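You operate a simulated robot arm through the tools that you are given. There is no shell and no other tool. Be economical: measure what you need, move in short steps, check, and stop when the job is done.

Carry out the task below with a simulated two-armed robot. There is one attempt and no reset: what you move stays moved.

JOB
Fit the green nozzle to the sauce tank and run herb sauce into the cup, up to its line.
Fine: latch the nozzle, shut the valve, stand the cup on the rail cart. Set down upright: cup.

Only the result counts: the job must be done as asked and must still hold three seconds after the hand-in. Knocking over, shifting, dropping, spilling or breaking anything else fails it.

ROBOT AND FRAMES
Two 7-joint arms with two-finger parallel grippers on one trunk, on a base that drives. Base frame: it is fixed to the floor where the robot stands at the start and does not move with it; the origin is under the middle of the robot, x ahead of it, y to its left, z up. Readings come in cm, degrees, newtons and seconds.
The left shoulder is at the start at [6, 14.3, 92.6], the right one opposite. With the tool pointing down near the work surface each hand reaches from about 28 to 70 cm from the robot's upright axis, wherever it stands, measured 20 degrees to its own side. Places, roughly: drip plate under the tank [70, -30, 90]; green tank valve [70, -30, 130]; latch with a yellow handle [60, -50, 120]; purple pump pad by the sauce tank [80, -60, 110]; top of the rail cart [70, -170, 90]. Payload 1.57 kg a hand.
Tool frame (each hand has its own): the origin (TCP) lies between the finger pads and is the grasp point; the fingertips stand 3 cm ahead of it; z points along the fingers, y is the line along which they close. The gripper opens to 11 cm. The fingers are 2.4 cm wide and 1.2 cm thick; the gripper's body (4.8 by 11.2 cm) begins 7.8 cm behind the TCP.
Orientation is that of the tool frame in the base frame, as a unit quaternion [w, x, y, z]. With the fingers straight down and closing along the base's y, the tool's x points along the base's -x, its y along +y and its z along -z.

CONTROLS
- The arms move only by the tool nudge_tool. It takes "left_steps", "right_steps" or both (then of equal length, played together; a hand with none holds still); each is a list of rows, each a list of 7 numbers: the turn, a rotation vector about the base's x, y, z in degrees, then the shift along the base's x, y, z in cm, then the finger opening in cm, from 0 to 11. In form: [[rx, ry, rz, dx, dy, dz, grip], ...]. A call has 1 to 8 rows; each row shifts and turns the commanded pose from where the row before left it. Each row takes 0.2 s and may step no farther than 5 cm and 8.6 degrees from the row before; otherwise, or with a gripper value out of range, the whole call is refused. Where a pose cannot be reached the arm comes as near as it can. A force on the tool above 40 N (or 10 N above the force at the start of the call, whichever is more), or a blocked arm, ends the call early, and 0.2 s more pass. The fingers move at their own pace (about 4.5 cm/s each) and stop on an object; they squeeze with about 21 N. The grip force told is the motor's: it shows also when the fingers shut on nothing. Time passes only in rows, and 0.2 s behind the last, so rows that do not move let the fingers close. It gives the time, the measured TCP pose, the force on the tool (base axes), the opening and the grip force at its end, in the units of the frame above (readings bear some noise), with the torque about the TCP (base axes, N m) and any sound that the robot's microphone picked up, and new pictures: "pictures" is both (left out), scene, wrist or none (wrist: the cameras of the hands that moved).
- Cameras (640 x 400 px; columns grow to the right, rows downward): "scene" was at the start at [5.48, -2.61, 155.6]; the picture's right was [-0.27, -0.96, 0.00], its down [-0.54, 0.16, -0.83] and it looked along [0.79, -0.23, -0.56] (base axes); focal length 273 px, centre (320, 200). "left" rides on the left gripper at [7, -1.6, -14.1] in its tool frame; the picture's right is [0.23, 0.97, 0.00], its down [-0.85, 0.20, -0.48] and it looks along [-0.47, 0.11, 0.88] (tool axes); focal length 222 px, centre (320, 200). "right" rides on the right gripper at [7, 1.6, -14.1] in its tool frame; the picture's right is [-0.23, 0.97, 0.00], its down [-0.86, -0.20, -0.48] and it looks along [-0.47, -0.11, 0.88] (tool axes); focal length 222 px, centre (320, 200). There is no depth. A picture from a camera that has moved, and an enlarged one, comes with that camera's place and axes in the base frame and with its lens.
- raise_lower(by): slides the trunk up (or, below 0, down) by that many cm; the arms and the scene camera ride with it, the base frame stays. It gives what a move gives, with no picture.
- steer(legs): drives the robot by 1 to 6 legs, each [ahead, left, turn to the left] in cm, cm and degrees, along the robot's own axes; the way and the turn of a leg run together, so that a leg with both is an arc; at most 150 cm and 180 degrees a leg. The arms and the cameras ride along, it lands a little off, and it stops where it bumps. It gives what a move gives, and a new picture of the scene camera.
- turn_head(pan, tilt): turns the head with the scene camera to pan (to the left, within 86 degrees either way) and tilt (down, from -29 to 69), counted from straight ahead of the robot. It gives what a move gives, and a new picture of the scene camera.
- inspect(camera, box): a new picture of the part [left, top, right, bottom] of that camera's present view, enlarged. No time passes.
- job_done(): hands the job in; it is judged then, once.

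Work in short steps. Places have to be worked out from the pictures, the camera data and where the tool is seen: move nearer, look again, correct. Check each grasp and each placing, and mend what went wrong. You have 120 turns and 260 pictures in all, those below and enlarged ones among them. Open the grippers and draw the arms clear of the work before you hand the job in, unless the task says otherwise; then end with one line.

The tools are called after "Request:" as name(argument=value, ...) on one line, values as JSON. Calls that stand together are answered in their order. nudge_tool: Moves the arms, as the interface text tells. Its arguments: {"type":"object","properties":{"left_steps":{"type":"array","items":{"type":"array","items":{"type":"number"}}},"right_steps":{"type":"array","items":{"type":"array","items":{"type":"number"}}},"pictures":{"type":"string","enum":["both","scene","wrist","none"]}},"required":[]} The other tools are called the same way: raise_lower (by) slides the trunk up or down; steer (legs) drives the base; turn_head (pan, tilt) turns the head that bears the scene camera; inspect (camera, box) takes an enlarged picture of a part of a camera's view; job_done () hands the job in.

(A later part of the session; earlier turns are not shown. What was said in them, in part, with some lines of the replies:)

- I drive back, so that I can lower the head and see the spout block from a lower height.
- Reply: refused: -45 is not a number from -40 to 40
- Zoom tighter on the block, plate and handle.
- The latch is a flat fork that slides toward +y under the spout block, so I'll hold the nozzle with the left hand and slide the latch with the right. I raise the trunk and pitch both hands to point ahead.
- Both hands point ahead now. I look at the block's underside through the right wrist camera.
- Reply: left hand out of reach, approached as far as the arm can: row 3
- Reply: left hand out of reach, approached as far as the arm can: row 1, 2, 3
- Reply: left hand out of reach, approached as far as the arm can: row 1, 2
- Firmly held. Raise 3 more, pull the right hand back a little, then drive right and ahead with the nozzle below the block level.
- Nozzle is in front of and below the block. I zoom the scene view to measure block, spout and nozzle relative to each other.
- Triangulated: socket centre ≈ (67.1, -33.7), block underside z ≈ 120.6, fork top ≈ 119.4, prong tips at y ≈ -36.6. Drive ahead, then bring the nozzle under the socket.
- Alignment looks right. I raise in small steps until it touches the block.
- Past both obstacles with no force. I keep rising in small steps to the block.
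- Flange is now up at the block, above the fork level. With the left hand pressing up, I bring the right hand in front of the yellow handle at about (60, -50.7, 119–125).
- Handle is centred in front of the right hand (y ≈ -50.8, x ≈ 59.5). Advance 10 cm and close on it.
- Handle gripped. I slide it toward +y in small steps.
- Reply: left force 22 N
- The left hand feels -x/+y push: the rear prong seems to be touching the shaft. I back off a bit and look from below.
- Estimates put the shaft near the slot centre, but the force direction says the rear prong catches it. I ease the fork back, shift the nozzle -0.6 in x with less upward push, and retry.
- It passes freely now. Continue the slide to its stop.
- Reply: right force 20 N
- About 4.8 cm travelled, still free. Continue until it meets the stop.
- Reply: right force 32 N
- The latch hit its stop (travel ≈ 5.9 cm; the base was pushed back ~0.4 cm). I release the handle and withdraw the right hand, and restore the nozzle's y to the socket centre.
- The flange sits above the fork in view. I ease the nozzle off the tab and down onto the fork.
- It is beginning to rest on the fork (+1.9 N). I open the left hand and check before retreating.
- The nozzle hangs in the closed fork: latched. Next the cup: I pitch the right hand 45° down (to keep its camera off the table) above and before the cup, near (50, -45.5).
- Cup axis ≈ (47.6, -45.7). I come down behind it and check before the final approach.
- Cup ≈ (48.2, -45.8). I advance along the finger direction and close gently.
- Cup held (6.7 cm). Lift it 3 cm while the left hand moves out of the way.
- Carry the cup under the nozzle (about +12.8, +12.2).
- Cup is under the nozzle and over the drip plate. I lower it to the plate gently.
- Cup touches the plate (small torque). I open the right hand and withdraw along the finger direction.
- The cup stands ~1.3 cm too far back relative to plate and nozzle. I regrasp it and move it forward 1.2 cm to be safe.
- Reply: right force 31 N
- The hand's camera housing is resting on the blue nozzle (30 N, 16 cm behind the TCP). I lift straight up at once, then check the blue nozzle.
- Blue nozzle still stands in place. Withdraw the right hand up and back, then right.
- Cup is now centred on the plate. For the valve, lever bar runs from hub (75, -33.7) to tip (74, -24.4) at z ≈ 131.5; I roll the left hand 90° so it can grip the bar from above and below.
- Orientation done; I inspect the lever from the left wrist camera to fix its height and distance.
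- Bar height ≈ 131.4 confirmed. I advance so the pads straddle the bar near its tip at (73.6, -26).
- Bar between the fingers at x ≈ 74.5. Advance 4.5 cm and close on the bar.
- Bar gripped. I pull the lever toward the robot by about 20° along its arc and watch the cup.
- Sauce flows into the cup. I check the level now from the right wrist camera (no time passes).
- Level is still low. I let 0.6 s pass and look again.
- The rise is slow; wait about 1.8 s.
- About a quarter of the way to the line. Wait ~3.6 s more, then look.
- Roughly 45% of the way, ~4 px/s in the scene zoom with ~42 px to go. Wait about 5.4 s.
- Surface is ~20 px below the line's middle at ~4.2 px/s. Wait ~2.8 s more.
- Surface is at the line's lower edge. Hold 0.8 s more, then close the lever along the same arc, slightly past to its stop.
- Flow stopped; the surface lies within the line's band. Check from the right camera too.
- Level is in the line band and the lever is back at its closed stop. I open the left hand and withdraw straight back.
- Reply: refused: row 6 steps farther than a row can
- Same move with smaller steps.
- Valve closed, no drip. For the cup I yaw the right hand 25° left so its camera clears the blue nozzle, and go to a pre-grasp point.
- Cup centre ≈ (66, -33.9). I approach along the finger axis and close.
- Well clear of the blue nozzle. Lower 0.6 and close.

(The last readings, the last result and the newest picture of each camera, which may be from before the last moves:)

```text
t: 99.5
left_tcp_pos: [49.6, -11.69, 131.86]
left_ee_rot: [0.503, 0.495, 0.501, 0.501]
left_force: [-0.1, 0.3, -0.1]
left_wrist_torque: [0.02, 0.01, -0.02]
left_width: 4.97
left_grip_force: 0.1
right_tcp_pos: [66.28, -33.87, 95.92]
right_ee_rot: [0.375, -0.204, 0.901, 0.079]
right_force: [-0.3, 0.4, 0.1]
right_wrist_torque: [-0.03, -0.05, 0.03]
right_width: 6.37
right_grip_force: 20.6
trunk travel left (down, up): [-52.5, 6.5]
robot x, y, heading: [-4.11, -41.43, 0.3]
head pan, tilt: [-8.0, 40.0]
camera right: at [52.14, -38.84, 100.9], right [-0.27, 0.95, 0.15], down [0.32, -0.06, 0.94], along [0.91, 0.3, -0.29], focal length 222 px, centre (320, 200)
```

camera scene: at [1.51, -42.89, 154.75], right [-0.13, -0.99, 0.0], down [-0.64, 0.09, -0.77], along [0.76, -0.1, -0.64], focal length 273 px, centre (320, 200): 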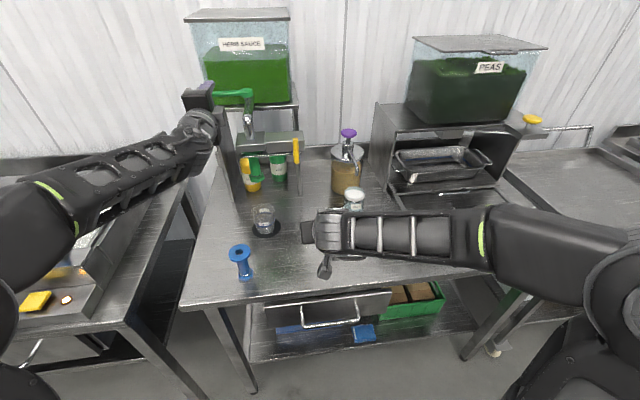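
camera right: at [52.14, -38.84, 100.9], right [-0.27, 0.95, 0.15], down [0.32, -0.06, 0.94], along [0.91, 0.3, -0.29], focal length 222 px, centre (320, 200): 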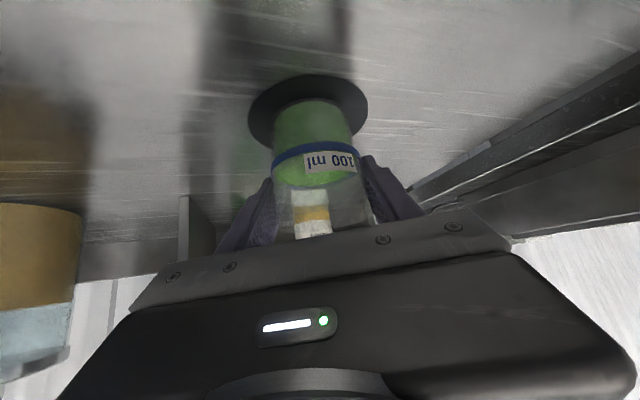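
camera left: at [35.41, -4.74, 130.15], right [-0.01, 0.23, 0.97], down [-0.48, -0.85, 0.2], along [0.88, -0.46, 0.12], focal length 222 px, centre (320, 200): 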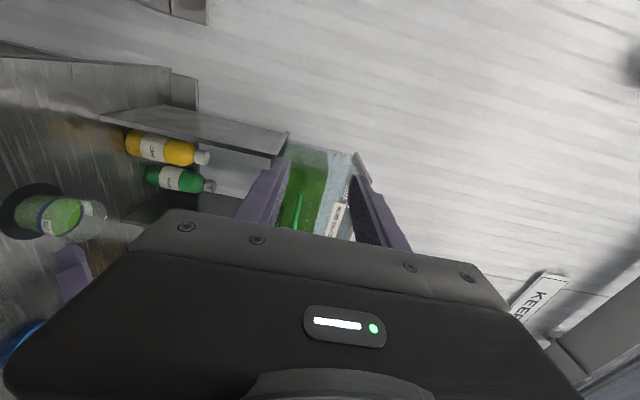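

Gripped. Lift slowly 4 cm, then draw back out from under the nozzle gently.

Request:
nudge_tool(right_steps=[[0, 0, 0, 0, 0, 0.4, 5], [0, 0, 0, 0, 0, 0.7, 5], [0, 0, 0, 0, 0, 0.9, 5], [0, 0, 0, 0, 0, 0.9, 5], [0, 0, 0, 0, 0, 0.7, 5], [0, 0, 0, 0, 0, 0.4, 5], [0, 0, 0, 0, 0, 0, 5]], pictures="none")

Request:
nudge_tool(right_steps=[[0, 0, 0, -0.5, -0.4, 0, 5], [0, 0, 0, -1.2, -0.9, 0, 5], [0, 0, 0, -1.8, -1.3, 0, 5], [0, 0, 0, -2, -1.5, 0, 5], [0, 0, 0, -2, -1.5, 0.3, 5], [0, 0, 0, -1.6, -1.2, 0.3, 5], [0, 0, 0, -1, -0.7, 0.2, 5], [0, 0, 0, -0.5, -0.3, 0.2, 5]], pictures="both")

```text
t: 101.1
left_tcp_pos: [49.74, -11.65, 131.91]
left_ee_rot: [0.503, 0.496, 0.5, 0.5]
left_force: [0.3, 0.0, 0.2]
left_wrist_torque: [-0.01, 0.01, 0.0]
left_width: 4.99
left_grip_force: 0.1
right_tcp_pos: [66.39, -33.7, 99.92]
right_ee_rot: [0.374, -0.203, 0.901, 0.079]
right_force: [1.0, -0.3, -1.3]
right_wrist_torque: [0.0, 0.02, -0.01]
right_width: 6.33
right_grip_force: 21.2
trunk travel left (down, up): [-52.5, 6.5]
robot x, y, heading: [-3.82, -41.57, 0.4]
head pan, tilt: [-8.0, 40.0]
```

```text
t: 102.9
left_tcp_pos: [49.57, -11.68, 131.88]
left_ee_rot: [0.503, 0.497, 0.501, 0.499]
left_force: [0.5, 0.0, 0.2]
left_wrist_torque: [-0.02, 0.02, 0.0]
left_width: 4.98
left_grip_force: 0.0
right_tcp_pos: [55.84, -41.76, 100.78]
right_ee_rot: [0.375, -0.202, 0.901, 0.079]
right_force: [-0.4, 0.3, -1.6]
right_wrist_torque: [-0.01, 0.0, -0.02]
right_width: 6.36
right_grip_force: 21.6
trunk travel left (down, up): [-52.5, 6.5]
robot x, y, heading: [-3.83, -41.61, 0.4]
head pan, tilt: [-8.0, 40.0]
camera scene: at [1.58, -42.89, 154.75], right [-0.13, -0.99, 0.0], down [-0.64, 0.09, -0.77], along [0.76, -0.1, -0.64], focal length 273 px, centre (320, 200)
camera right: at [41.7, -46.67, 105.85], right [-0.27, 0.95, 0.15], down [0.32, -0.06, 0.94], along [0.91, 0.3, -0.29], focal length 222 px, centre (320, 200)
```

scene: 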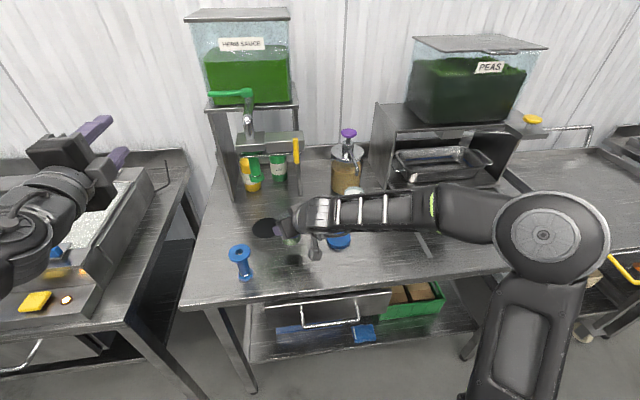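
right: 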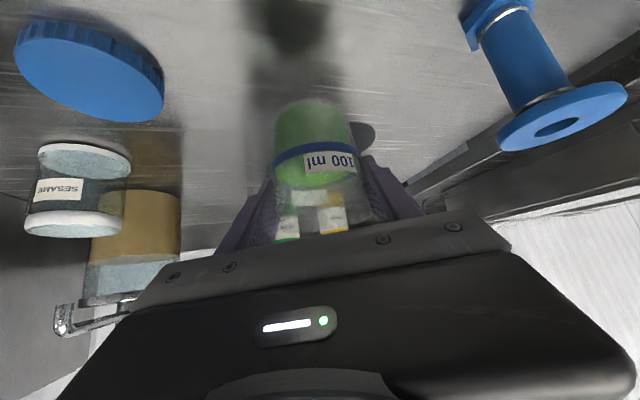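

Cup is clear of the station. Raise it to ~z 109 and draw it in; then drive back and look for the cart.

Request:
nudge_tool(right_steps=[[0, 0, 0, -0.5, 0, 0.5, 5], [0, 0, 0, -1, 0, 1.2, 5], [0, 0, 0, -1.5, -0.5, 1.5, 5], [0, 0, 0, -2, -1, 1.6, 5], [0, 0, 0, -2, -1, 1.5, 5], [0, 0, 0, -1.5, -1, 1, 5], [0, 0, 0, -1, -0.5, 0.7, 5], [0, 0, 0, 0, 0, 0, 5]], pictures="none")

Request:
steer(legs=[[-30, 0, 0]])

Request:
turn_head(pan=-45, tilt=30)

```text
t: 104.7
left_tcp_pos: [49.59, -11.76, 131.72]
left_ee_rot: [0.503, 0.496, 0.501, 0.501]
left_force: [0.1, 0.7, 0.1]
left_wrist_torque: [0.02, 0.0, 0.03]
left_width: 5.0
left_grip_force: 0.0
right_tcp_pos: [46.23, -45.69, 108.94]
right_ee_rot: [0.375, -0.203, 0.901, 0.08]
right_force: [0.2, 0.7, -1.7]
right_wrist_torque: [0.0, 0.01, 0.05]
right_width: 6.35
right_grip_force: 20.5
trunk travel left (down, up): [-52.5, 6.5]
robot x, y, heading: [-3.69, -41.59, 0.3]
head pan, tilt: [-8.0, 40.0]
```

```text
t: 106.7
left_tcp_pos: [20.01, -11.82, 131.84]
left_ee_rot: [0.502, 0.497, 0.501, 0.501]
left_force: [-0.4, 0.1, 1.0]
left_wrist_torque: [-0.03, 0.03, -0.01]
left_width: 5.03
left_grip_force: 0.1
right_tcp_pos: [16.94, -45.93, 109.01]
right_ee_rot: [0.375, -0.204, 0.901, 0.079]
right_force: [-0.9, -0.3, -1.2]
right_wrist_torque: [-0.01, 0.02, -0.01]
right_width: 6.36
right_grip_force: 21.1
trunk travel left (down, up): [-52.5, 6.5]
robot x, y, heading: [-33.45, -41.82, 0.1]
head pan, tilt: [-8.0, 40.0]
camera scene: at [-27.93, -43.03, 154.76], right [-0.13, -0.99, 0.0], down [-0.64, 0.09, -0.77], along [0.76, -0.1, -0.64], focal length 273 px, centre (320, 200)
```

scene: 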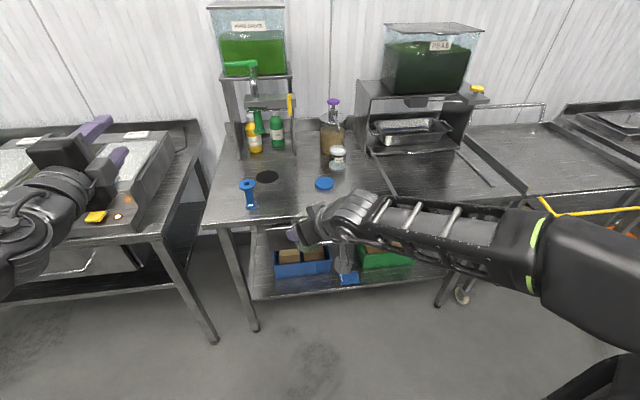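

```text
t: 107.8
left_tcp_pos: [20.24, -11.83, 131.8]
left_ee_rot: [0.503, 0.496, 0.5, 0.501]
left_force: [-0.7, 0.4, 0.3]
left_wrist_torque: [0.0, 0.03, -0.01]
left_width: 5.03
left_grip_force: 0.1
right_tcp_pos: [16.85, -45.78, 109.1]
right_ee_rot: [0.374, -0.203, 0.901, 0.079]
right_force: [0.2, -0.8, -1.5]
right_wrist_torque: [-0.01, -0.05, -0.05]
right_width: 6.37
right_grip_force: 21.0
trunk travel left (down, up): [-52.5, 6.5]
robot x, y, heading: [-32.97, -41.83, 0.3]
head pan, tilt: [-45.0, 30.0]
camera scene: at [-29.79, -48.25, 156.28], right [-0.7, -0.71, 0.0], down [-0.36, 0.35, -0.87], along [0.62, -0.61, -0.5], focal length 273 px, centre (320, 200)
```

scene: 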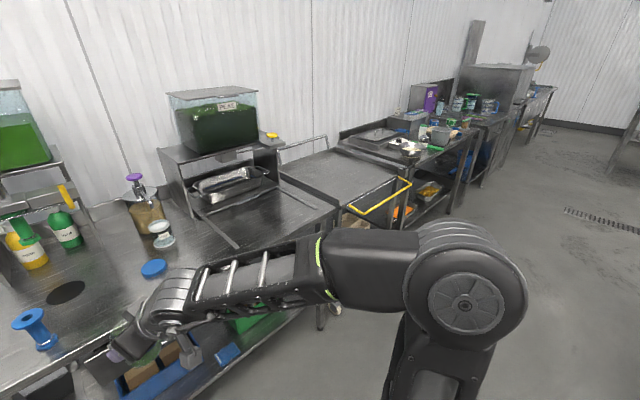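

The cart stands between the tables, with a yellow push bar at its front. I drive right along the aisle, keeping back from it.

Request:
steer(legs=[[0, -50, 0], [0, -58, 0]])

Request:
turn_head(pan=0, tilt=35)

```text
t: 113.7
left_tcp_pos: [20.99, -120.45, 131.74]
left_ee_rot: [0.5, 0.494, 0.504, 0.502]
left_force: [0.1, -0.1, -0.2]
left_wrist_torque: [-0.01, -0.02, 0.05]
left_width: 5.01
left_grip_force: 0.0
right_tcp_pos: [17.91, -154.4, 109.07]
right_ee_rot: [0.373, -0.208, 0.9, 0.082]
right_force: [-0.2, 0.2, -1.7]
right_wrist_torque: [0.01, -0.02, 0.02]
right_width: 6.36
right_grip_force: 20.7
trunk travel left (down, up): [-52.5, 6.5]
robot x, y, heading: [-32.35, -150.78, 0.9]
head pan, tilt: [-45.0, 30.0]
camera scene: at [-28.73, -157.35, 156.28], right [-0.7, -0.72, 0.0], down [-0.36, 0.35, -0.87], along [0.62, -0.6, -0.5], focal length 273 px, centre (320, 200)
```

scene: 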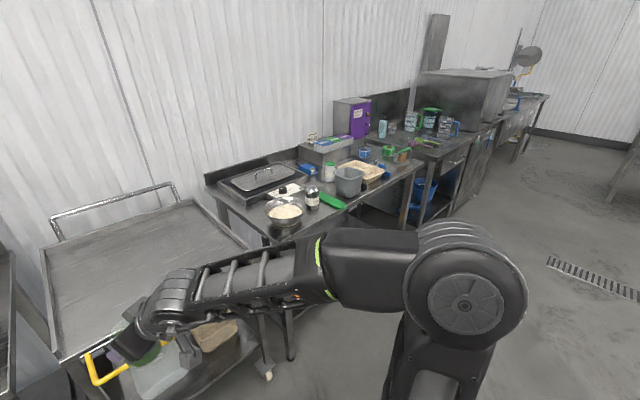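

```text
t: 114.8
left_tcp_pos: [20.89, -120.32, 131.79]
left_ee_rot: [0.5, 0.494, 0.503, 0.503]
left_force: [-0.4, 1.0, 0.0]
left_wrist_torque: [-0.03, -0.02, -0.02]
left_width: 5.02
left_grip_force: 0.1
right_tcp_pos: [17.83, -154.3, 108.86]
right_ee_rot: [0.374, -0.207, 0.9, 0.08]
right_force: [0.0, 0.2, -1.0]
right_wrist_torque: [-0.03, 0.01, 0.01]
right_width: 6.34
right_grip_force: 21.0
trunk travel left (down, up): [-52.5, 6.5]
robot x, y, heading: [-32.22, -150.64, 1.0]
head pan, tilt: [0.0, 35.0]
camera scene: at [-26.42, -150.85, 155.51], right [0.01, -1.0, 0.0], down [-0.57, -0.01, -0.82], along [0.82, 0.01, -0.57], focal length 273 px, centre (320, 200)
```

scene: 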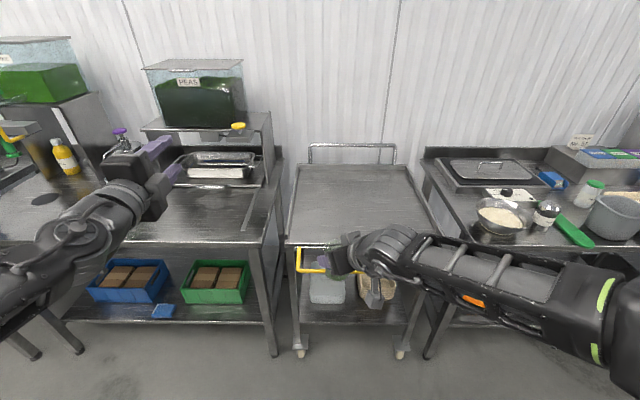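

I look closer at the cart's front edge and push bar before driving in.

Request:
inspect(camera="scene", box=[270, 130, 460, 300])

Request:
inspect(camera="right", box=[160, 0, 560, 240])

```text
2.35 times, centred on (365, 215) of scene
camera zoom: at [-26.42, -150.85, 155.51], right [0.01, -1.0, 0.0], down [-0.57, -0.01, -0.82], along [0.82, 0.01, -0.57], focal length 642 px, centre (214, 165)
```

zoom: 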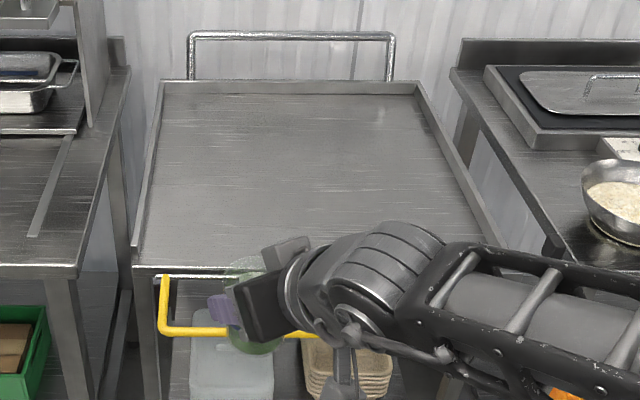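

```text
1.60 times, centred on (360, 120) of right
camera zoom: at [3.78, -159.46, 113.94], right [-0.28, 0.95, 0.15], down [0.32, -0.06, 0.94], along [0.9, 0.31, -0.29], focal length 355 px, centre (256, 328)
```

zoom: 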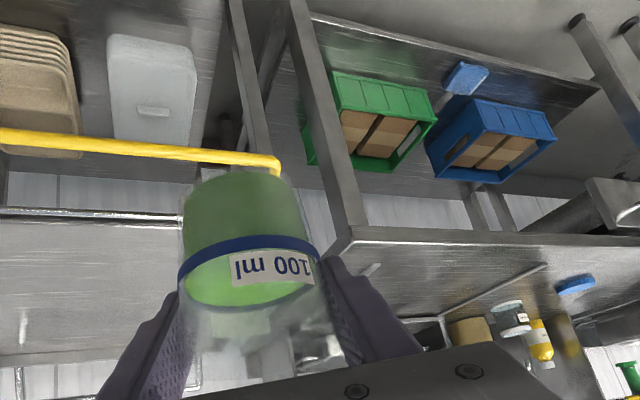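

Level still at the line; the tray has lips at sides and back but an open front. Drive ahead 20 and right 9.

Request:
steer(legs=[[0, -9, -1], [20, 0, 0]])

Request:
inspect(camera="right", box=[160, 0, 560, 240])

```text
t: 117.1
left_tcp_pos: [41.38, -130.34, 131.86]
left_ee_rot: [0.505, 0.498, 0.5, 0.497]
left_force: [0.9, -0.5, -0.3]
left_wrist_torque: [0.02, -0.02, 0.02]
left_width: 5.01
left_grip_force: 0.0
right_tcp_pos: [37.8, -164.08, 108.94]
right_ee_rot: [0.373, -0.2, 0.903, 0.077]
right_force: [-0.2, -0.6, -1.4]
right_wrist_torque: [0.01, 0.0, -0.01]
right_width: 6.34
right_grip_force: 20.6
trunk travel left (down, up): [-52.5, 6.5]
robot x, y, heading: [-12.52, -159.78, -0.1]
head pan, tilt: [0.0, 35.0]
camera scene: at [-6.46, -159.87, 155.5], right [0.0, -1.0, 0.0], down [-0.57, 0.0, -0.82], along [0.82, 0.0, -0.57], focal length 273 px, centre (320, 200)
```

scene: 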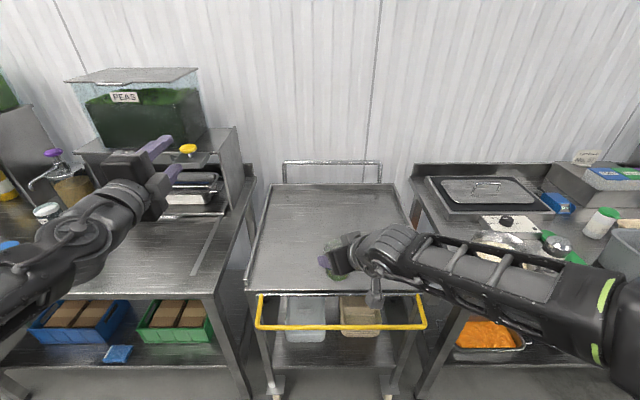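

```text
1.60 times, centred on (360, 120) of right
camera zoom: at [23.52, -169.03, 113.9], right [-0.26, 0.95, 0.15], down [0.32, -0.06, 0.94], along [0.91, 0.3, -0.29], focal length 355 px, centre (256, 328)
```

zoom: 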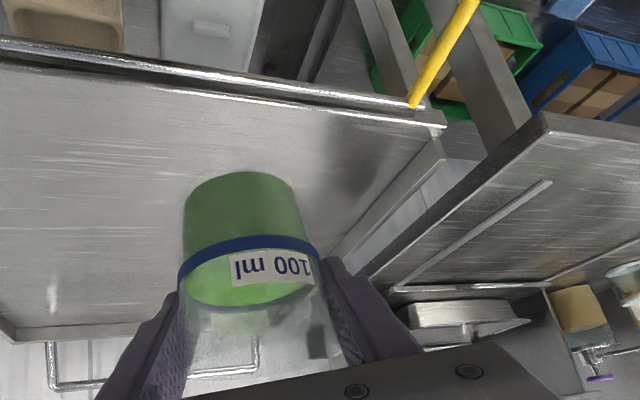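

Cup hovers over the tray. Move 17 cm further in and begin lowering.

Request:
nudge_tool(right_steps=[[0, 0, 0, 1, 0, 0, 5], [0, 0, 0, 2, 0, 0, 5], [0, 0, 0, 3, 0, 0, 5], [0, 0, 0, 3.5, 0, 0, 5], [0, 0, 0, 3.5, 0, 0, 5], [0, 0, 0, 2.5, 0, 0, 5], [0, 0, 0, 1.5, 0, 0, 5], [0, 0, 0, 0, 0, 0, 5]], pictures="none")

Request:
nudge_tool(right_steps=[[0, 0, 0, 0, 0, -0.8, 5], [0, 0, 0, 0, 0, -1.5, 5], [0, 0, 0, 0, 0, -2, 5], [0, 0, 0, 0, 0, -2, 5], [0, 0, 0, 0, 0, -1.8, 5], [0, 0, 0, 0, 0, -1.2, 5], [0, 0, 0, 0, 0, -0.5, 5], [0, 0, 0, 0, 0, 0, 5]], pictures="both")

Request:
inspect(camera="scene", box=[290, 190, 390, 290])

```text
t: 118.9
left_tcp_pos: [41.38, -130.22, 131.74]
left_ee_rot: [0.505, 0.498, 0.499, 0.497]
left_force: [0.3, 0.4, 1.0]
left_wrist_torque: [0.04, -0.01, 0.01]
left_width: 4.99
left_grip_force: 0.1
right_tcp_pos: [54.58, -164.05, 108.91]
right_ee_rot: [0.375, -0.199, 0.902, 0.077]
right_force: [-0.9, -0.1, -1.2]
right_wrist_torque: [0.02, 0.01, 0.01]
right_width: 6.36
right_grip_force: 20.5
trunk travel left (down, up): [-52.5, 6.5]
robot x, y, heading: [-12.48, -159.59, 0.2]
head pan, tilt: [0.0, 35.0]
```

```text
t: 120.7
left_tcp_pos: [41.25, -130.09, 131.82]
left_ee_rot: [0.505, 0.499, 0.499, 0.498]
left_force: [0.2, -0.3, 0.4]
left_wrist_torque: [-0.02, 0.0, 0.0]
left_width: 5.03
left_grip_force: 0.1
right_tcp_pos: [54.6, -164.07, 99.18]
right_ee_rot: [0.374, -0.2, 0.902, 0.078]
right_force: [-0.2, 0.7, -1.1]
right_wrist_torque: [0.01, 0.01, 0.01]
right_width: 6.38
right_grip_force: 21.4
trunk travel left (down, up): [-52.5, 6.5]
robot x, y, heading: [-12.34, -159.87, -0.0]
head pan, tilt: [0.0, 35.0]
camera scene: at [-6.61, -159.87, 155.51], right [0.0, -1.0, 0.0], down [-0.57, 0.0, -0.82], along [0.82, 0.0, -0.57], focal length 273 px, centre (320, 200)
camera right: at [40.42, -168.93, 104.08], right [-0.26, 0.95, 0.15], down [0.32, -0.06, 0.94], along [0.91, 0.3, -0.29], focal length 222 px, centre (320, 200)
```

scene: 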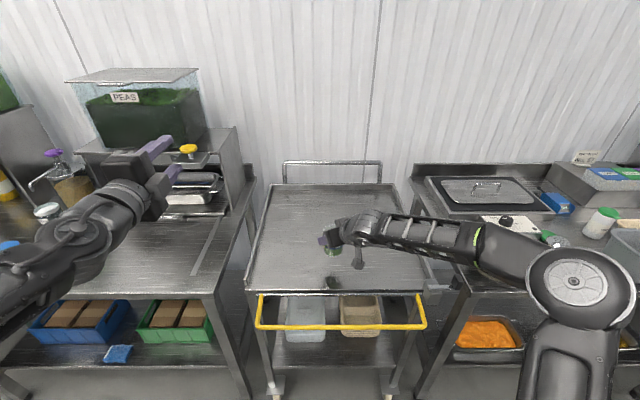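
right: 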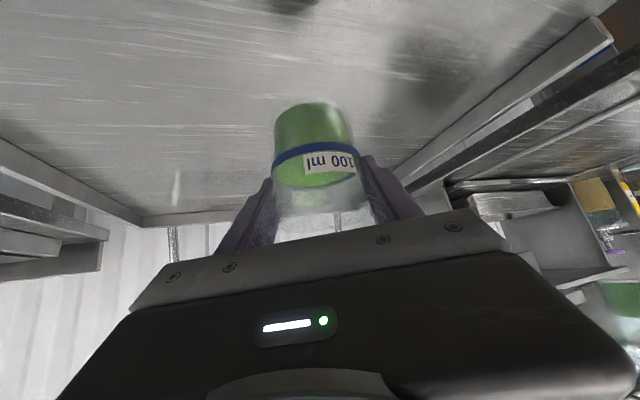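

```text
4.00 times, centred on (340, 240) of scene
camera zoom: at [-6.61, -159.87, 155.51], right [0.0, -1.0, 0.0], down [-0.57, 0.0, -0.82], along [0.82, 0.0, -0.57], focal length 1091 px, centre (240, 40)
```

zoom: 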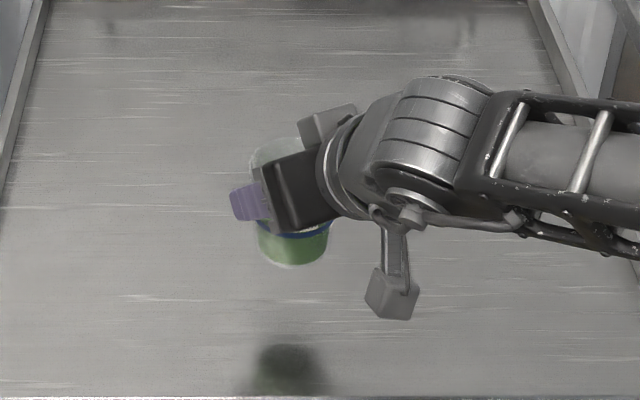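

The reflection shows ~3.5 cm still to go. Lower 2.6 cm, then feel for contact in small steps.

Request:
nudge_tool(right_steps=[[0, 0, 0, 0, 0, -0.6, 5], [0, 0, 0, 0, 0, -0.8, 5], [0, 0, 0, 0, 0, -0.7, 5], [0, 0, 0, 0, 0, -0.4, 5], [0, 0, 0, 0, 0, 0, 5]], pictures="none")

Request:
inspect(camera="scene", box=[290, 190, 390, 290])

Request:
inspect(camera="right", box=[220, 50, 440, 220])

```text
t: 121.9
left_tcp_pos: [41.26, -130.24, 131.78]
left_ee_rot: [0.504, 0.499, 0.499, 0.497]
left_force: [0.1, -0.2, 0.3]
left_wrist_torque: [-0.03, -0.01, 0.03]
left_width: 5.01
left_grip_force: 0.1
right_tcp_pos: [54.56, -164.1, 96.63]
right_ee_rot: [0.375, -0.199, 0.902, 0.077]
right_force: [-0.1, 0.4, -1.5]
right_wrist_torque: [0.01, 0.0, -0.05]
right_width: 6.38
right_grip_force: 21.1
trunk travel left (down, up): [-52.5, 6.5]
robot x, y, heading: [-12.06, -159.7, -0.5]
head pan, tilt: [0.0, 35.0]
```

```text
4.00 times, centred on (340, 240) of scene
camera zoom: at [-6.6, -159.87, 155.51], right [0.0, -1.0, 0.0], down [-0.57, 0.0, -0.82], along [0.82, 0.0, -0.57], focal length 1091 px, centre (240, 40)
```

zoom: 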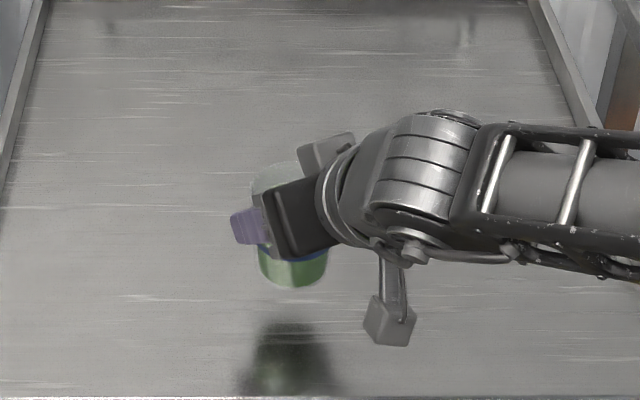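

```text
2.35 times, centred on (330, 135) of right
camera zoom: at [40.43, -168.97, 101.63], right [-0.26, 0.95, 0.15], down [0.32, -0.06, 0.94], along [0.91, 0.3, -0.29], focal length 523 px, centre (296, 353)
```

zoom: 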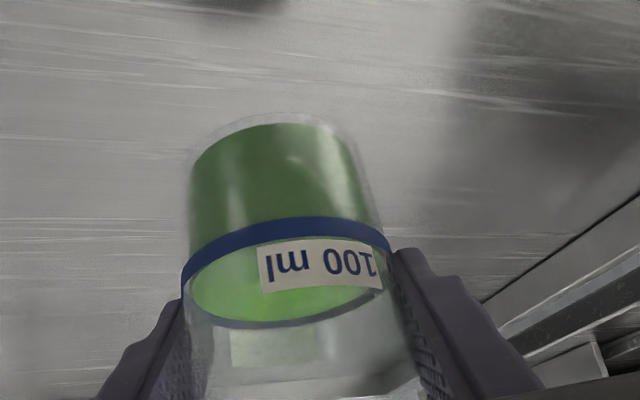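

About 2 cm left. Continue down slowly.

Request:
nudge_tool(right_steps=[[0, 0, 0, 0, 0, -0.5, 5], [0, 0, 0, 0, 0, -0.5, 5], [0, 0, 0, 0, 0, -0.4, 5], [0, 0, 0, 0, 0, -0.2, 5], [0, 0, 0, 0, 0, 0, 5]], pictures="none")

Request:
inspect(camera="scene", box=[290, 190, 390, 290])

```text
t: 123.1
left_tcp_pos: [41.24, -130.12, 131.85]
left_ee_rot: [0.506, 0.498, 0.498, 0.497]
left_force: [0.1, -0.2, -0.3]
left_wrist_torque: [-0.01, 0.0, -0.01]
left_width: 5.01
left_grip_force: 0.1
right_tcp_pos: [54.63, -164.2, 95.29]
right_ee_rot: [0.375, -0.2, 0.902, 0.077]
right_force: [-0.4, 0.6, -0.7]
right_wrist_torque: [-0.02, -0.01, 0.01]
right_width: 6.37
right_grip_force: 20.7
trunk travel left (down, up): [-52.5, 6.5]
robot x, y, heading: [-12.27, -159.71, -0.2]
head pan, tilt: [0.0, 35.0]
```

```text
4.00 times, centred on (340, 240) of scene
camera zoom: at [-6.6, -159.87, 155.51], right [0.0, -1.0, 0.0], down [-0.57, 0.0, -0.82], along [0.82, 0.0, -0.57], focal length 1091 px, centre (240, 40)
```

zoom: 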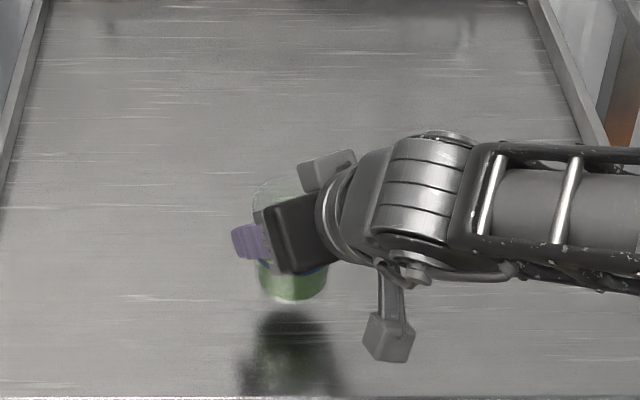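

Nearly there (~0.5 cm). Small steps until contact.

Request:
nudge_tool(right_steps=[[0, 0, 0, 0, 0, -0.25, 5], [0, 0, 0, 0, 0, -0.2, 5], [0, 0, 0, 0, 0, 0, 5]], pictures="none")

Request:
inspect(camera="scene", box=[290, 190, 390, 290])

```text
t: 123.9
left_tcp_pos: [41.22, -130.21, 131.84]
left_ee_rot: [0.504, 0.499, 0.498, 0.498]
left_force: [0.1, 0.4, -0.3]
left_wrist_torque: [-0.01, 0.0, -0.03]
left_width: 5.01
left_grip_force: 0.0
right_tcp_pos: [54.58, -164.17, 94.65]
right_ee_rot: [0.375, -0.2, 0.902, 0.078]
right_force: [-0.4, 0.4, -1.2]
right_wrist_torque: [0.0, -0.02, 0.02]
right_width: 6.36
right_grip_force: 21.0
trunk travel left (down, up): [-52.5, 6.5]
robot x, y, heading: [-12.05, -159.93, -0.3]
head pan, tilt: [0.0, 35.0]
```

```text
4.00 times, centred on (340, 240) of scene
camera zoom: at [-6.6, -159.87, 155.51], right [0.0, -1.0, 0.0], down [-0.57, 0.0, -0.82], along [0.82, 0.0, -0.57], focal length 1091 px, centre (240, 40)
```

zoom: 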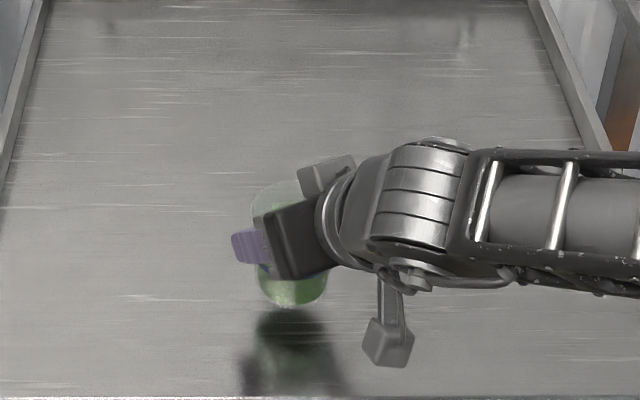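

Request:
nudge_tool(right_steps=[[0, 0, 0, 0, 0, -0.15, 5], [0, 0, 0, 0, 0, -0.15, 5], [0, 0, 0, 0, 0, 0, 5]], pictures="none")

Request:
inspect(camera="scene", box=[320, 230, 360, 290])

```text
t: 124.7
left_tcp_pos: [41.32, -130.23, 131.93]
left_ee_rot: [0.504, 0.499, 0.499, 0.497]
left_force: [-0.6, -1.2, 0.7]
left_wrist_torque: [-0.03, 0.02, 0.01]
left_width: 5.01
left_grip_force: 0.0
right_tcp_pos: [54.64, -164.23, 94.41]
right_ee_rot: [0.374, -0.201, 0.902, 0.079]
right_force: [-0.7, -1.2, -1.5]
right_wrist_torque: [0.02, 0.06, 0.02]
right_width: 6.37
right_grip_force: 21.1
trunk travel left (down, up): [-52.5, 6.5]
robot x, y, heading: [-12.14, -159.8, -0.3]
head pan, tilt: [0.0, 35.0]
```

```text
6.67 times, centred on (340, 260) of scene
camera zoom: at [-6.6, -159.87, 155.51], right [0.0, -1.0, 0.0], down [-0.57, 0.0, -0.82], along [0.82, 0.0, -0.57], focal length 1819 px, centre (187, -200)
```

zoom: 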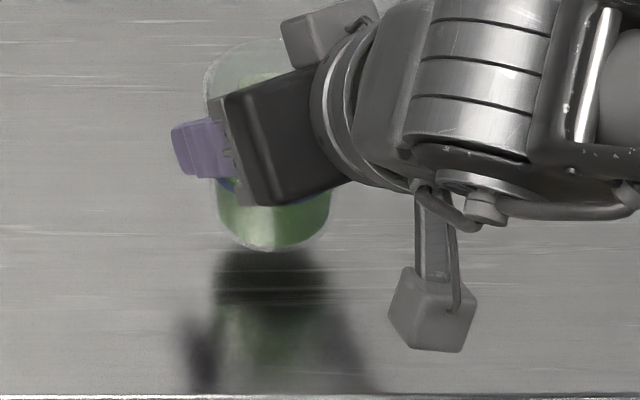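

Almost touching. A little further.

Request:
nudge_tool(right_steps=[[0, 0, 0, 0, 0, -0.12, 5], [0, 0, 0, 0, 0, -0.12, 5], [0, 0, 0, 0, 0, 0, 5]], pictures="none")

```text
t: 125.5
left_tcp_pos: [41.31, -130.21, 131.81]
left_ee_rot: [0.505, 0.499, 0.499, 0.497]
left_force: [-0.5, -0.5, 0.2]
left_wrist_torque: [0.0, 0.0, 0.01]
left_width: 5.04
left_grip_force: 0.1
right_tcp_pos: [54.66, -164.19, 94.16]
right_ee_rot: [0.374, -0.2, 0.902, 0.078]
right_force: [0.1, -0.2, -2.1]
right_wrist_torque: [-0.03, 0.0, -0.02]
right_width: 6.37
right_grip_force: 20.8
trunk travel left (down, up): [-52.5, 6.5]
robot x, y, heading: [-12.35, -159.53, -0.2]
head pan, tilt: [0.0, 35.0]
```

Request:
nudge_tool(right_steps=[[0, 0, 0, 0, 0, -0.12, 5], [0, 0, 0, 0, 0, -0.12, 5], [0, 0, 0, 0, 0, -0.1, 5], [0, 0, 0, 0, 0, 0, 5]], pictures="none")

Request:
inspect(camera="scene", box=[320, 230, 360, 290])

```text
t: 126.5
left_tcp_pos: [41.27, -130.19, 131.92]
left_ee_rot: [0.504, 0.5, 0.499, 0.498]
left_force: [0.1, -0.6, 0.7]
left_wrist_torque: [-0.03, -0.01, 0.03]
left_width: 5.02
left_grip_force: 0.0
right_tcp_pos: [54.57, -164.15, 93.71]
right_ee_rot: [0.375, -0.2, 0.902, 0.078]
right_force: [-1.0, 0.2, -1.3]
right_wrist_torque: [0.03, -0.01, 0.0]
right_width: 6.35
right_grip_force: 20.9
trunk travel left (down, up): [-52.5, 6.5]
robot x, y, heading: [-12.3, -159.72, -0.5]
head pan, tilt: [0.0, 35.0]
```

```text
6.67 times, centred on (340, 260) of scene
camera zoom: at [-6.6, -159.87, 155.51], right [0.0, -1.0, 0.0], down [-0.57, 0.0, -0.82], along [0.82, 0.0, -0.57], focal length 1819 px, centre (187, -200)
```

zoom: 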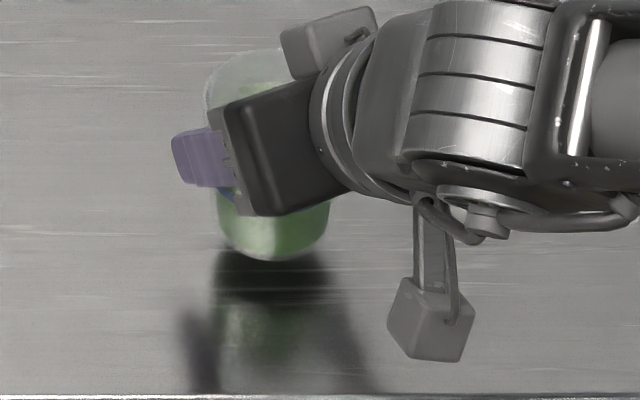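

Still no contact force; continue down in small steps.

Request:
nudge_tool(right_steps=[[0, 0, 0, 0, 0, -0.15, 5], [0, 0, 0, 0, 0, -0.15, 5], [0, 0, 0, 0, 0, -0.15, 5], [0, 0, 0, 0, 0, 0, 5]], pictures="none")

Request:
inspect(camera="right", box=[220, 50, 440, 220])

```text
t: 127.5
left_tcp_pos: [41.35, -130.27, 131.8]
left_ee_rot: [0.504, 0.498, 0.499, 0.498]
left_force: [0.0, 0.2, 0.2]
left_wrist_torque: [-0.02, 0.02, -0.01]
left_width: 5.01
left_grip_force: 0.0
right_tcp_pos: [54.76, -164.08, 93.3]
right_ee_rot: [0.374, -0.2, 0.902, 0.078]
right_force: [0.5, -0.5, -1.2]
right_wrist_torque: [-0.03, -0.02, -0.01]
right_width: 6.38
right_grip_force: 21.4
trunk travel left (down, up): [-52.5, 6.5]
robot x, y, heading: [-12.47, -159.51, -0.0]
head pan, tilt: [0.0, 35.0]
```

```text
2.35 times, centred on (330, 135) of right
camera zoom: at [40.44, -169.03, 98.27], right [-0.26, 0.95, 0.15], down [0.32, -0.06, 0.94], along [0.91, 0.3, -0.29], focal length 523 px, centre (296, 353)
```

zoom: 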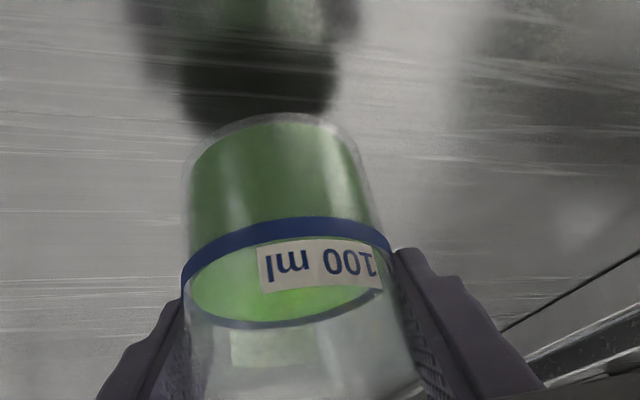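

Reflection still slightly separate. Continue.

Request:
nudge_tool(right_steps=[[0, 0, 0, 0, 0, -0.15, 5], [0, 0, 0, 0, 0, -0.15, 5], [0, 0, 0, 0, 0, -0.15, 5], [0, 0, 0, 0, 0, 0, 5]], pictures="none")

Request:
inspect(camera="right", box=[220, 50, 440, 220])

```text
t: 128.5
left_tcp_pos: [41.3, -130.25, 131.81]
left_ee_rot: [0.505, 0.498, 0.498, 0.498]
left_force: [-0.4, -0.6, 0.3]
left_wrist_torque: [0.03, 0.0, -0.02]
left_width: 4.99
left_grip_force: 0.1
right_tcp_pos: [54.66, -164.18, 92.9]
right_ee_rot: [0.375, -0.199, 0.902, 0.078]
right_force: [-0.2, -0.3, -0.6]
right_wrist_torque: [0.01, -0.03, 0.01]
right_width: 6.36
right_grip_force: 21.1
trunk travel left (down, up): [-52.5, 6.5]
robot x, y, heading: [-12.45, -159.73, 0.0]
head pan, tilt: [0.0, 35.0]
```

```text
2.35 times, centred on (330, 135) of right
camera zoom: at [40.43, -169.03, 97.79], right [-0.26, 0.95, 0.15], down [0.32, -0.06, 0.94], along [0.91, 0.3, -0.29], focal length 523 px, centre (296, 353)
```

zoom: 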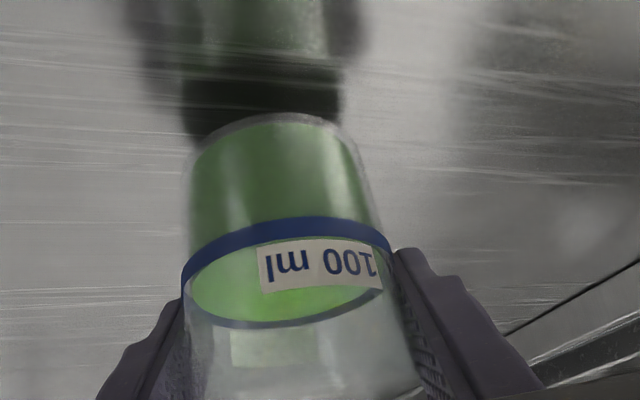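

Continuing, about 0.6 cm to go.

Request:
nudge_tool(right_steps=[[0, 0, 0, 0, 0, -0.15, 5], [0, 0, 0, 0, 0, -0.15, 5], [0, 0, 0, 0, 0, -0.1, 5], [0, 0, 0, 0, 0, 0, 5]], pictures="none")

Request:
inspect(camera="right", box=[220, 50, 440, 220])

```text
t: 129.5
left_tcp_pos: [41.22, -130.14, 131.75]
left_ee_rot: [0.505, 0.499, 0.499, 0.497]
left_force: [-0.2, 0.5, -0.1]
left_wrist_torque: [0.0, 0.04, 0.02]
left_width: 5.03
left_grip_force: 0.1
right_tcp_pos: [54.56, -164.23, 92.44]
right_ee_rot: [0.375, -0.199, 0.902, 0.077]
right_force: [0.8, 0.4, -0.9]
right_wrist_torque: [-0.01, 0.02, 0.0]
right_width: 6.36
right_grip_force: 21.1
trunk travel left (down, up): [-52.5, 6.5]
robot x, y, heading: [-12.65, -159.71, -0.1]
head pan, tilt: [0.0, 35.0]
```

```text
2.35 times, centred on (330, 135) of right
camera zoom: at [40.42, -169.09, 97.4], right [-0.26, 0.95, 0.15], down [0.32, -0.06, 0.94], along [0.91, 0.3, -0.29], focal length 523 px, centre (296, 353)
```

zoom: 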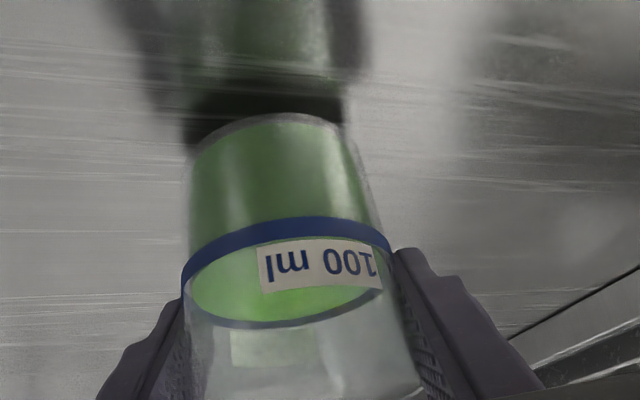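

Request:
nudge_tool(right_steps=[[0, 0, 0, 0, 0, -0.15, 5], [0, 0, 0, 0, 0, -0.15, 5], [0, 0, 0, 0, 0, -0.15, 5], [0, 0, 0, 0, 0, 0, 5]], pictures="none")

Request:
inspect(camera="right", box=[220, 50, 440, 220])

```text
t: 130.5
left_tcp_pos: [41.29, -130.15, 131.75]
left_ee_rot: [0.505, 0.498, 0.499, 0.498]
left_force: [-0.4, 0.7, -0.7]
left_wrist_torque: [0.01, 0.02, -0.02]
left_width: 5.02
left_grip_force: 0.0
right_tcp_pos: [54.43, -163.99, 92.1]
right_ee_rot: [0.375, -0.199, 0.902, 0.077]
right_force: [-0.3, 0.5, -1.7]
right_wrist_torque: [0.01, -0.01, -0.01]
right_width: 6.34
right_grip_force: 20.8
trunk travel left (down, up): [-52.5, 6.5]
robot x, y, heading: [-12.59, -159.88, -0.0]
head pan, tilt: [0.0, 35.0]
```

```text
2.35 times, centred on (330, 135) of right
camera zoom: at [40.41, -168.95, 96.97], right [-0.26, 0.95, 0.15], down [0.32, -0.06, 0.94], along [0.91, 0.3, -0.29], focal length 523 px, centre (296, 353)
```

zoom: 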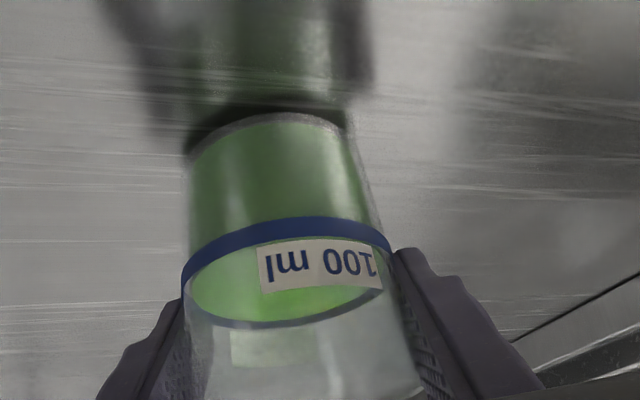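

Now ~0.3 cm left.

Request:
nudge_tool(right_steps=[[0, 0, 0, 0, 0, -0.12, 5], [0, 0, 0, 0, 0, -0.12, 5], [0, 0, 0, 0, 0, 0, 5]], pictures="none")

Request:
inspect(camera="right", box=[220, 50, 440, 220])

```text
t: 131.3
left_tcp_pos: [41.08, -130.27, 131.88]
left_ee_rot: [0.505, 0.499, 0.499, 0.498]
left_force: [-0.5, -0.8, -0.1]
left_wrist_torque: [0.01, -0.01, -0.01]
left_width: 5.01
left_grip_force: 0.0
right_tcp_pos: [54.63, -164.17, 91.79]
right_ee_rot: [0.376, -0.199, 0.902, 0.078]
right_force: [-1.1, 0.0, 6.5]
right_wrist_torque: [-0.11, -0.05, -0.03]
right_width: 6.37
right_grip_force: 21.0
trunk travel left (down, up): [-52.5, 6.5]
robot x, y, heading: [-12.22, -159.45, -0.3]
head pan, tilt: [0.0, 35.0]
```

```text
2.35 times, centred on (330, 135) of right
camera zoom: at [40.45, -169.02, 96.83], right [-0.26, 0.95, 0.15], down [0.32, -0.06, 0.95], along [0.91, 0.3, -0.29], focal length 523 px, centre (296, 353)
```

zoom: 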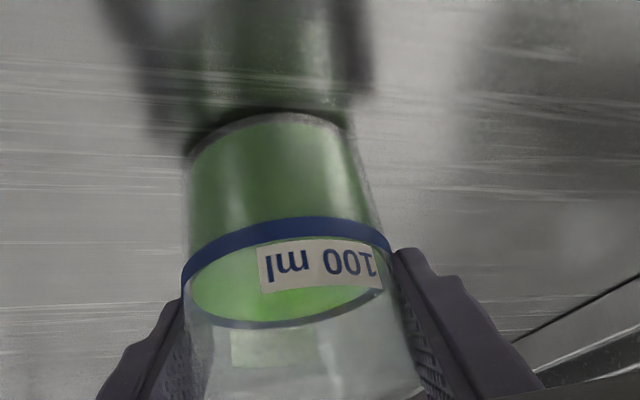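

Contact (+6.5 N up). I open slowly and then withdraw along the finger axis.

Request:
nudge_tool(right_steps=[[0, 0, 0, 0, 0, 0, 6.6], [0, 0, 0, 0, 0, 0, 7.5], [0, 0, 0, 0, 0, 0, 8.5], [0, 0, 0, 0, 0, 0, 9.5], [0, 0, 0, 0, 0, 0, 9.5]], pictures="none")

Request:
nudge_tool(right_steps=[[0, 0, 0, -0.9, -0.4, 1, 9.5], [0, 0, 0, -1.8, -0.85, 2, 9.5], [0, 0, 0, -2.2, -1, 2.5, 9.5], [0, 0, 0, -2.2, -1, 2.5, 9.5], [0, 0, 0, -2.5, -1, 2.5, 9.5], [0, 0, 0, -4, 0, 2, 9.5], [0, 0, 0, -4, 0, 2, 9.5], [0, 0, 0, 0, 0, 0, 9.5]], pictures="both")

Request:
inspect(camera="scene", box=[310, 210, 370, 280])

Request:
inspect(camera="right", box=[240, 60, 420, 200])

```text
t: 132.5
left_tcp_pos: [41.29, -130.19, 131.88]
left_ee_rot: [0.505, 0.499, 0.498, 0.498]
left_force: [0.5, 0.0, -0.9]
left_wrist_torque: [0.0, 0.0, -0.01]
left_width: 5.01
left_grip_force: 0.2
right_tcp_pos: [54.68, -164.12, 91.83]
right_ee_rot: [0.374, -0.201, 0.902, 0.078]
right_force: [0.4, -0.7, -0.1]
right_wrist_torque: [0.0, -0.01, 0.0]
right_width: 9.5
right_grip_force: 0.2
trunk travel left (down, up): [-52.5, 6.5]
robot x, y, heading: [-12.18, -159.98, -0.1]
head pan, tilt: [0.0, 35.0]
```

```text
t: 134.3
left_tcp_pos: [41.29, -130.1, 131.93]
left_ee_rot: [0.504, 0.499, 0.5, 0.498]
left_force: [0.1, -0.5, -0.6]
left_wrist_torque: [-0.02, -0.03, -0.04]
left_width: 5.02
left_grip_force: 0.1
right_tcp_pos: [37.07, -168.47, 106.35]
right_ee_rot: [0.374, -0.2, 0.902, 0.078]
right_force: [-0.3, 0.0, 0.2]
right_wrist_torque: [0.02, 0.03, 0.0]
right_width: 9.5
right_grip_force: 0.1
trunk travel left (down, up): [-52.5, 6.5]
robot x, y, heading: [-12.1, -159.42, -0.3]
head pan, tilt: [0.0, 35.0]
camera scene: at [-6.54, -159.85, 155.5], right [0.0, -1.0, 0.0], down [-0.57, 0.0, -0.82], along [0.82, 0.0, -0.57], focal length 273 px, centre (320, 200)
camera right: at [22.82, -173.36, 111.28], right [-0.26, 0.95, 0.15], down [0.32, -0.06, 0.94], along [0.91, 0.3, -0.29], focal length 222 px, centre (320, 200)
```

scene: 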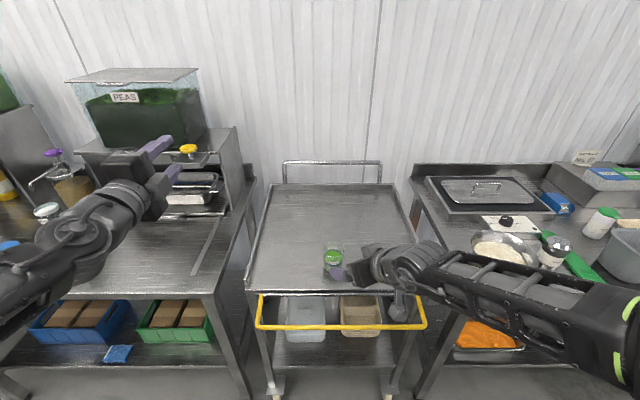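
right: 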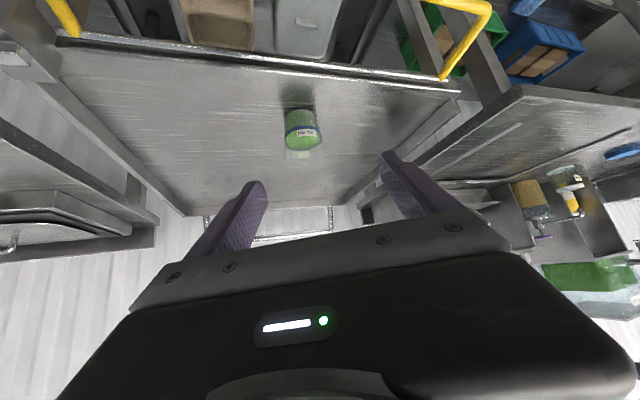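

```text
5.71 times, centred on (340, 245) of scene
camera zoom: at [-6.54, -159.85, 155.5], right [0.0, -1.0, 0.0], down [-0.57, 0.0, -0.82], along [0.82, 0.0, -0.57], focal length 1559 px, centre (206, -57)
```

zoom: 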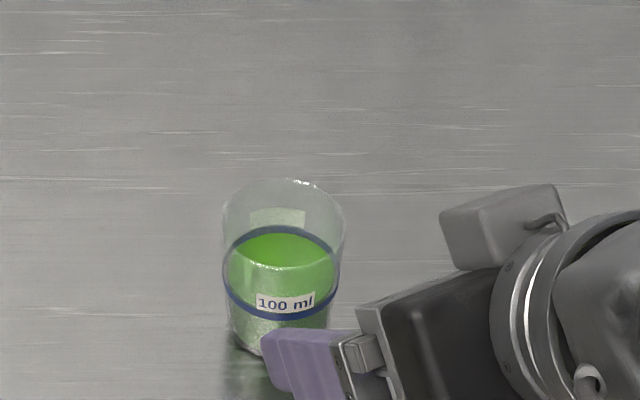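

```text
2.86 times, centred on (330, 130) of right
camera zoom: at [22.82, -173.36, 111.28], right [-0.26, 0.95, 0.15], down [0.32, -0.06, 0.94], along [0.91, 0.3, -0.29], focal length 635 px, centre (291, 400)
```

zoom: 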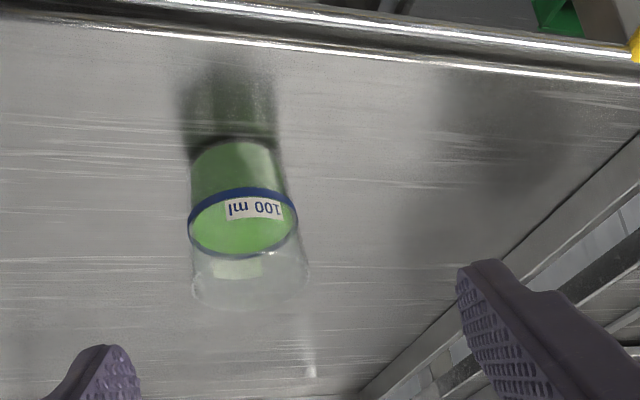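

The cup stands upright on the cart, filled to the line. I back away and take a last look at the tank station.

Request:
steer(legs=[[-28, 0, 0]])

Request:
turn_head(pan=50, tilt=20)

Request:
inspect(camera="scene", box=[220, 100, 420, 260])

```text
t: 136.2
left_tcp_pos: [13.43, -130.0, 131.87]
left_ee_rot: [0.504, 0.499, 0.499, 0.499]
left_force: [0.0, 0.2, -0.3]
left_wrist_torque: [0.01, 0.01, 0.0]
left_width: 5.03
left_grip_force: 0.1
right_tcp_pos: [9.34, -168.33, 106.46]
right_ee_rot: [0.375, -0.202, 0.901, 0.078]
right_force: [-0.3, -0.1, -0.3]
right_wrist_torque: [-0.03, 0.0, -0.01]
right_width: 9.5
right_grip_force: 0.1
trunk travel left (down, up): [-52.5, 6.5]
robot x, y, heading: [-40.21, -159.89, -0.1]
head pan, tilt: [0.0, 35.0]
camera scene: at [-34.4, -159.8, 155.51], right [0.0, -1.0, 0.0], down [-0.57, 0.0, -0.82], along [0.82, 0.0, -0.57], focal length 273 px, centre (320, 200)
```

scene: 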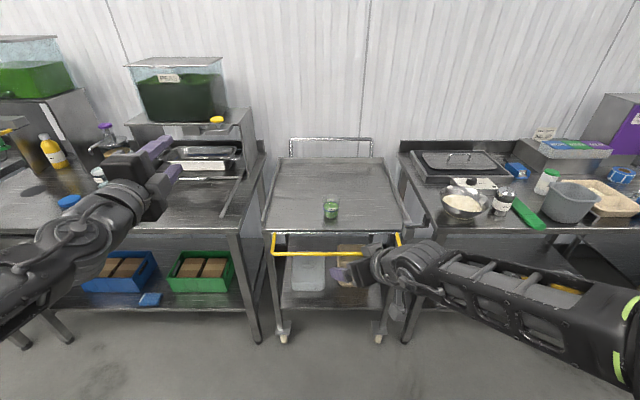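

```text
t: 137.4
left_tcp_pos: [13.56, -130.1, 131.93]
left_ee_rot: [0.504, 0.499, 0.499, 0.498]
left_force: [0.1, 0.4, -0.4]
left_wrist_torque: [0.01, 0.03, -0.01]
left_width: 5.02
left_grip_force: 0.2
right_tcp_pos: [9.27, -168.27, 106.38]
right_ee_rot: [0.375, -0.201, 0.902, 0.078]
right_force: [0.5, -0.4, -0.5]
right_wrist_torque: [0.0, 0.0, 0.01]
right_width: 9.5
right_grip_force: 0.0
trunk travel left (down, up): [-52.5, 6.5]
robot x, y, heading: [-40.26, -160.07, 0.1]
head pan, tilt: [50.0, 20.0]
camera scene: at [-37.09, -152.67, 157.89], right [0.77, -0.64, 0.0], down [-0.22, -0.26, -0.94], along [0.6, 0.72, -0.34], focal length 273 px, centre (320, 200)
```

scene: 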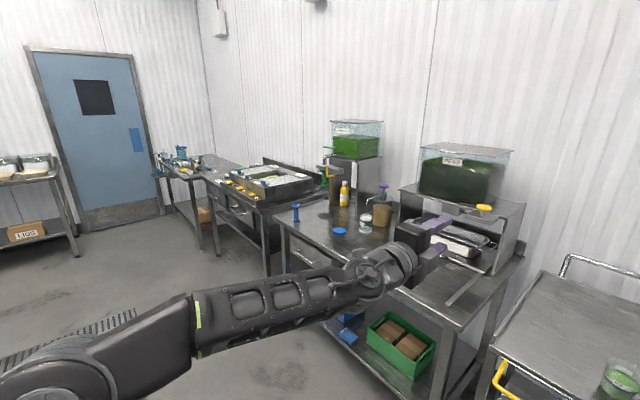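

```text
2.50 times, centred on (320, 180) of scene
camera zoom: at [-37.09, -152.67, 157.89], right [0.77, -0.64, 0.0], down [-0.22, -0.26, -0.94], along [0.6, 0.72, -0.34], focal length 682 px, centre (320, 250)
```

zoom: 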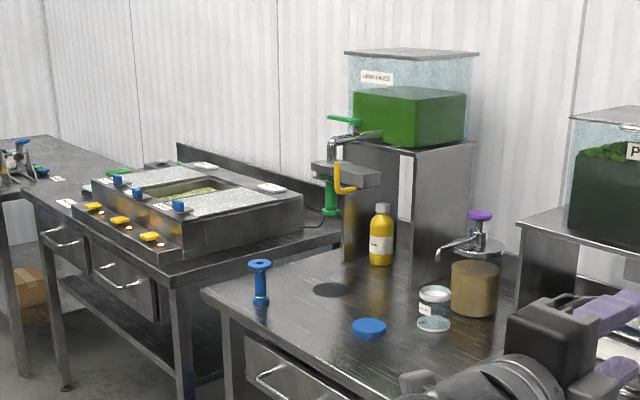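

Everything is in place: the nozzle is latched, the valve is shut, there are no drips and the other items stand where they were. I hand in.

Request:
job_done()

```text
The job is handed in.
```

The job is done and handed in: the green nozzle is latched to the sauce tank, the valve is shut, and the cup, with herb sauce at its 100 ml line, stands upright on the rail cart. While I was placing the cup, the right hand's camera housing pressed on the blue nozzle at about 30 N. It stayed standing and looked unmoved in the pictures.
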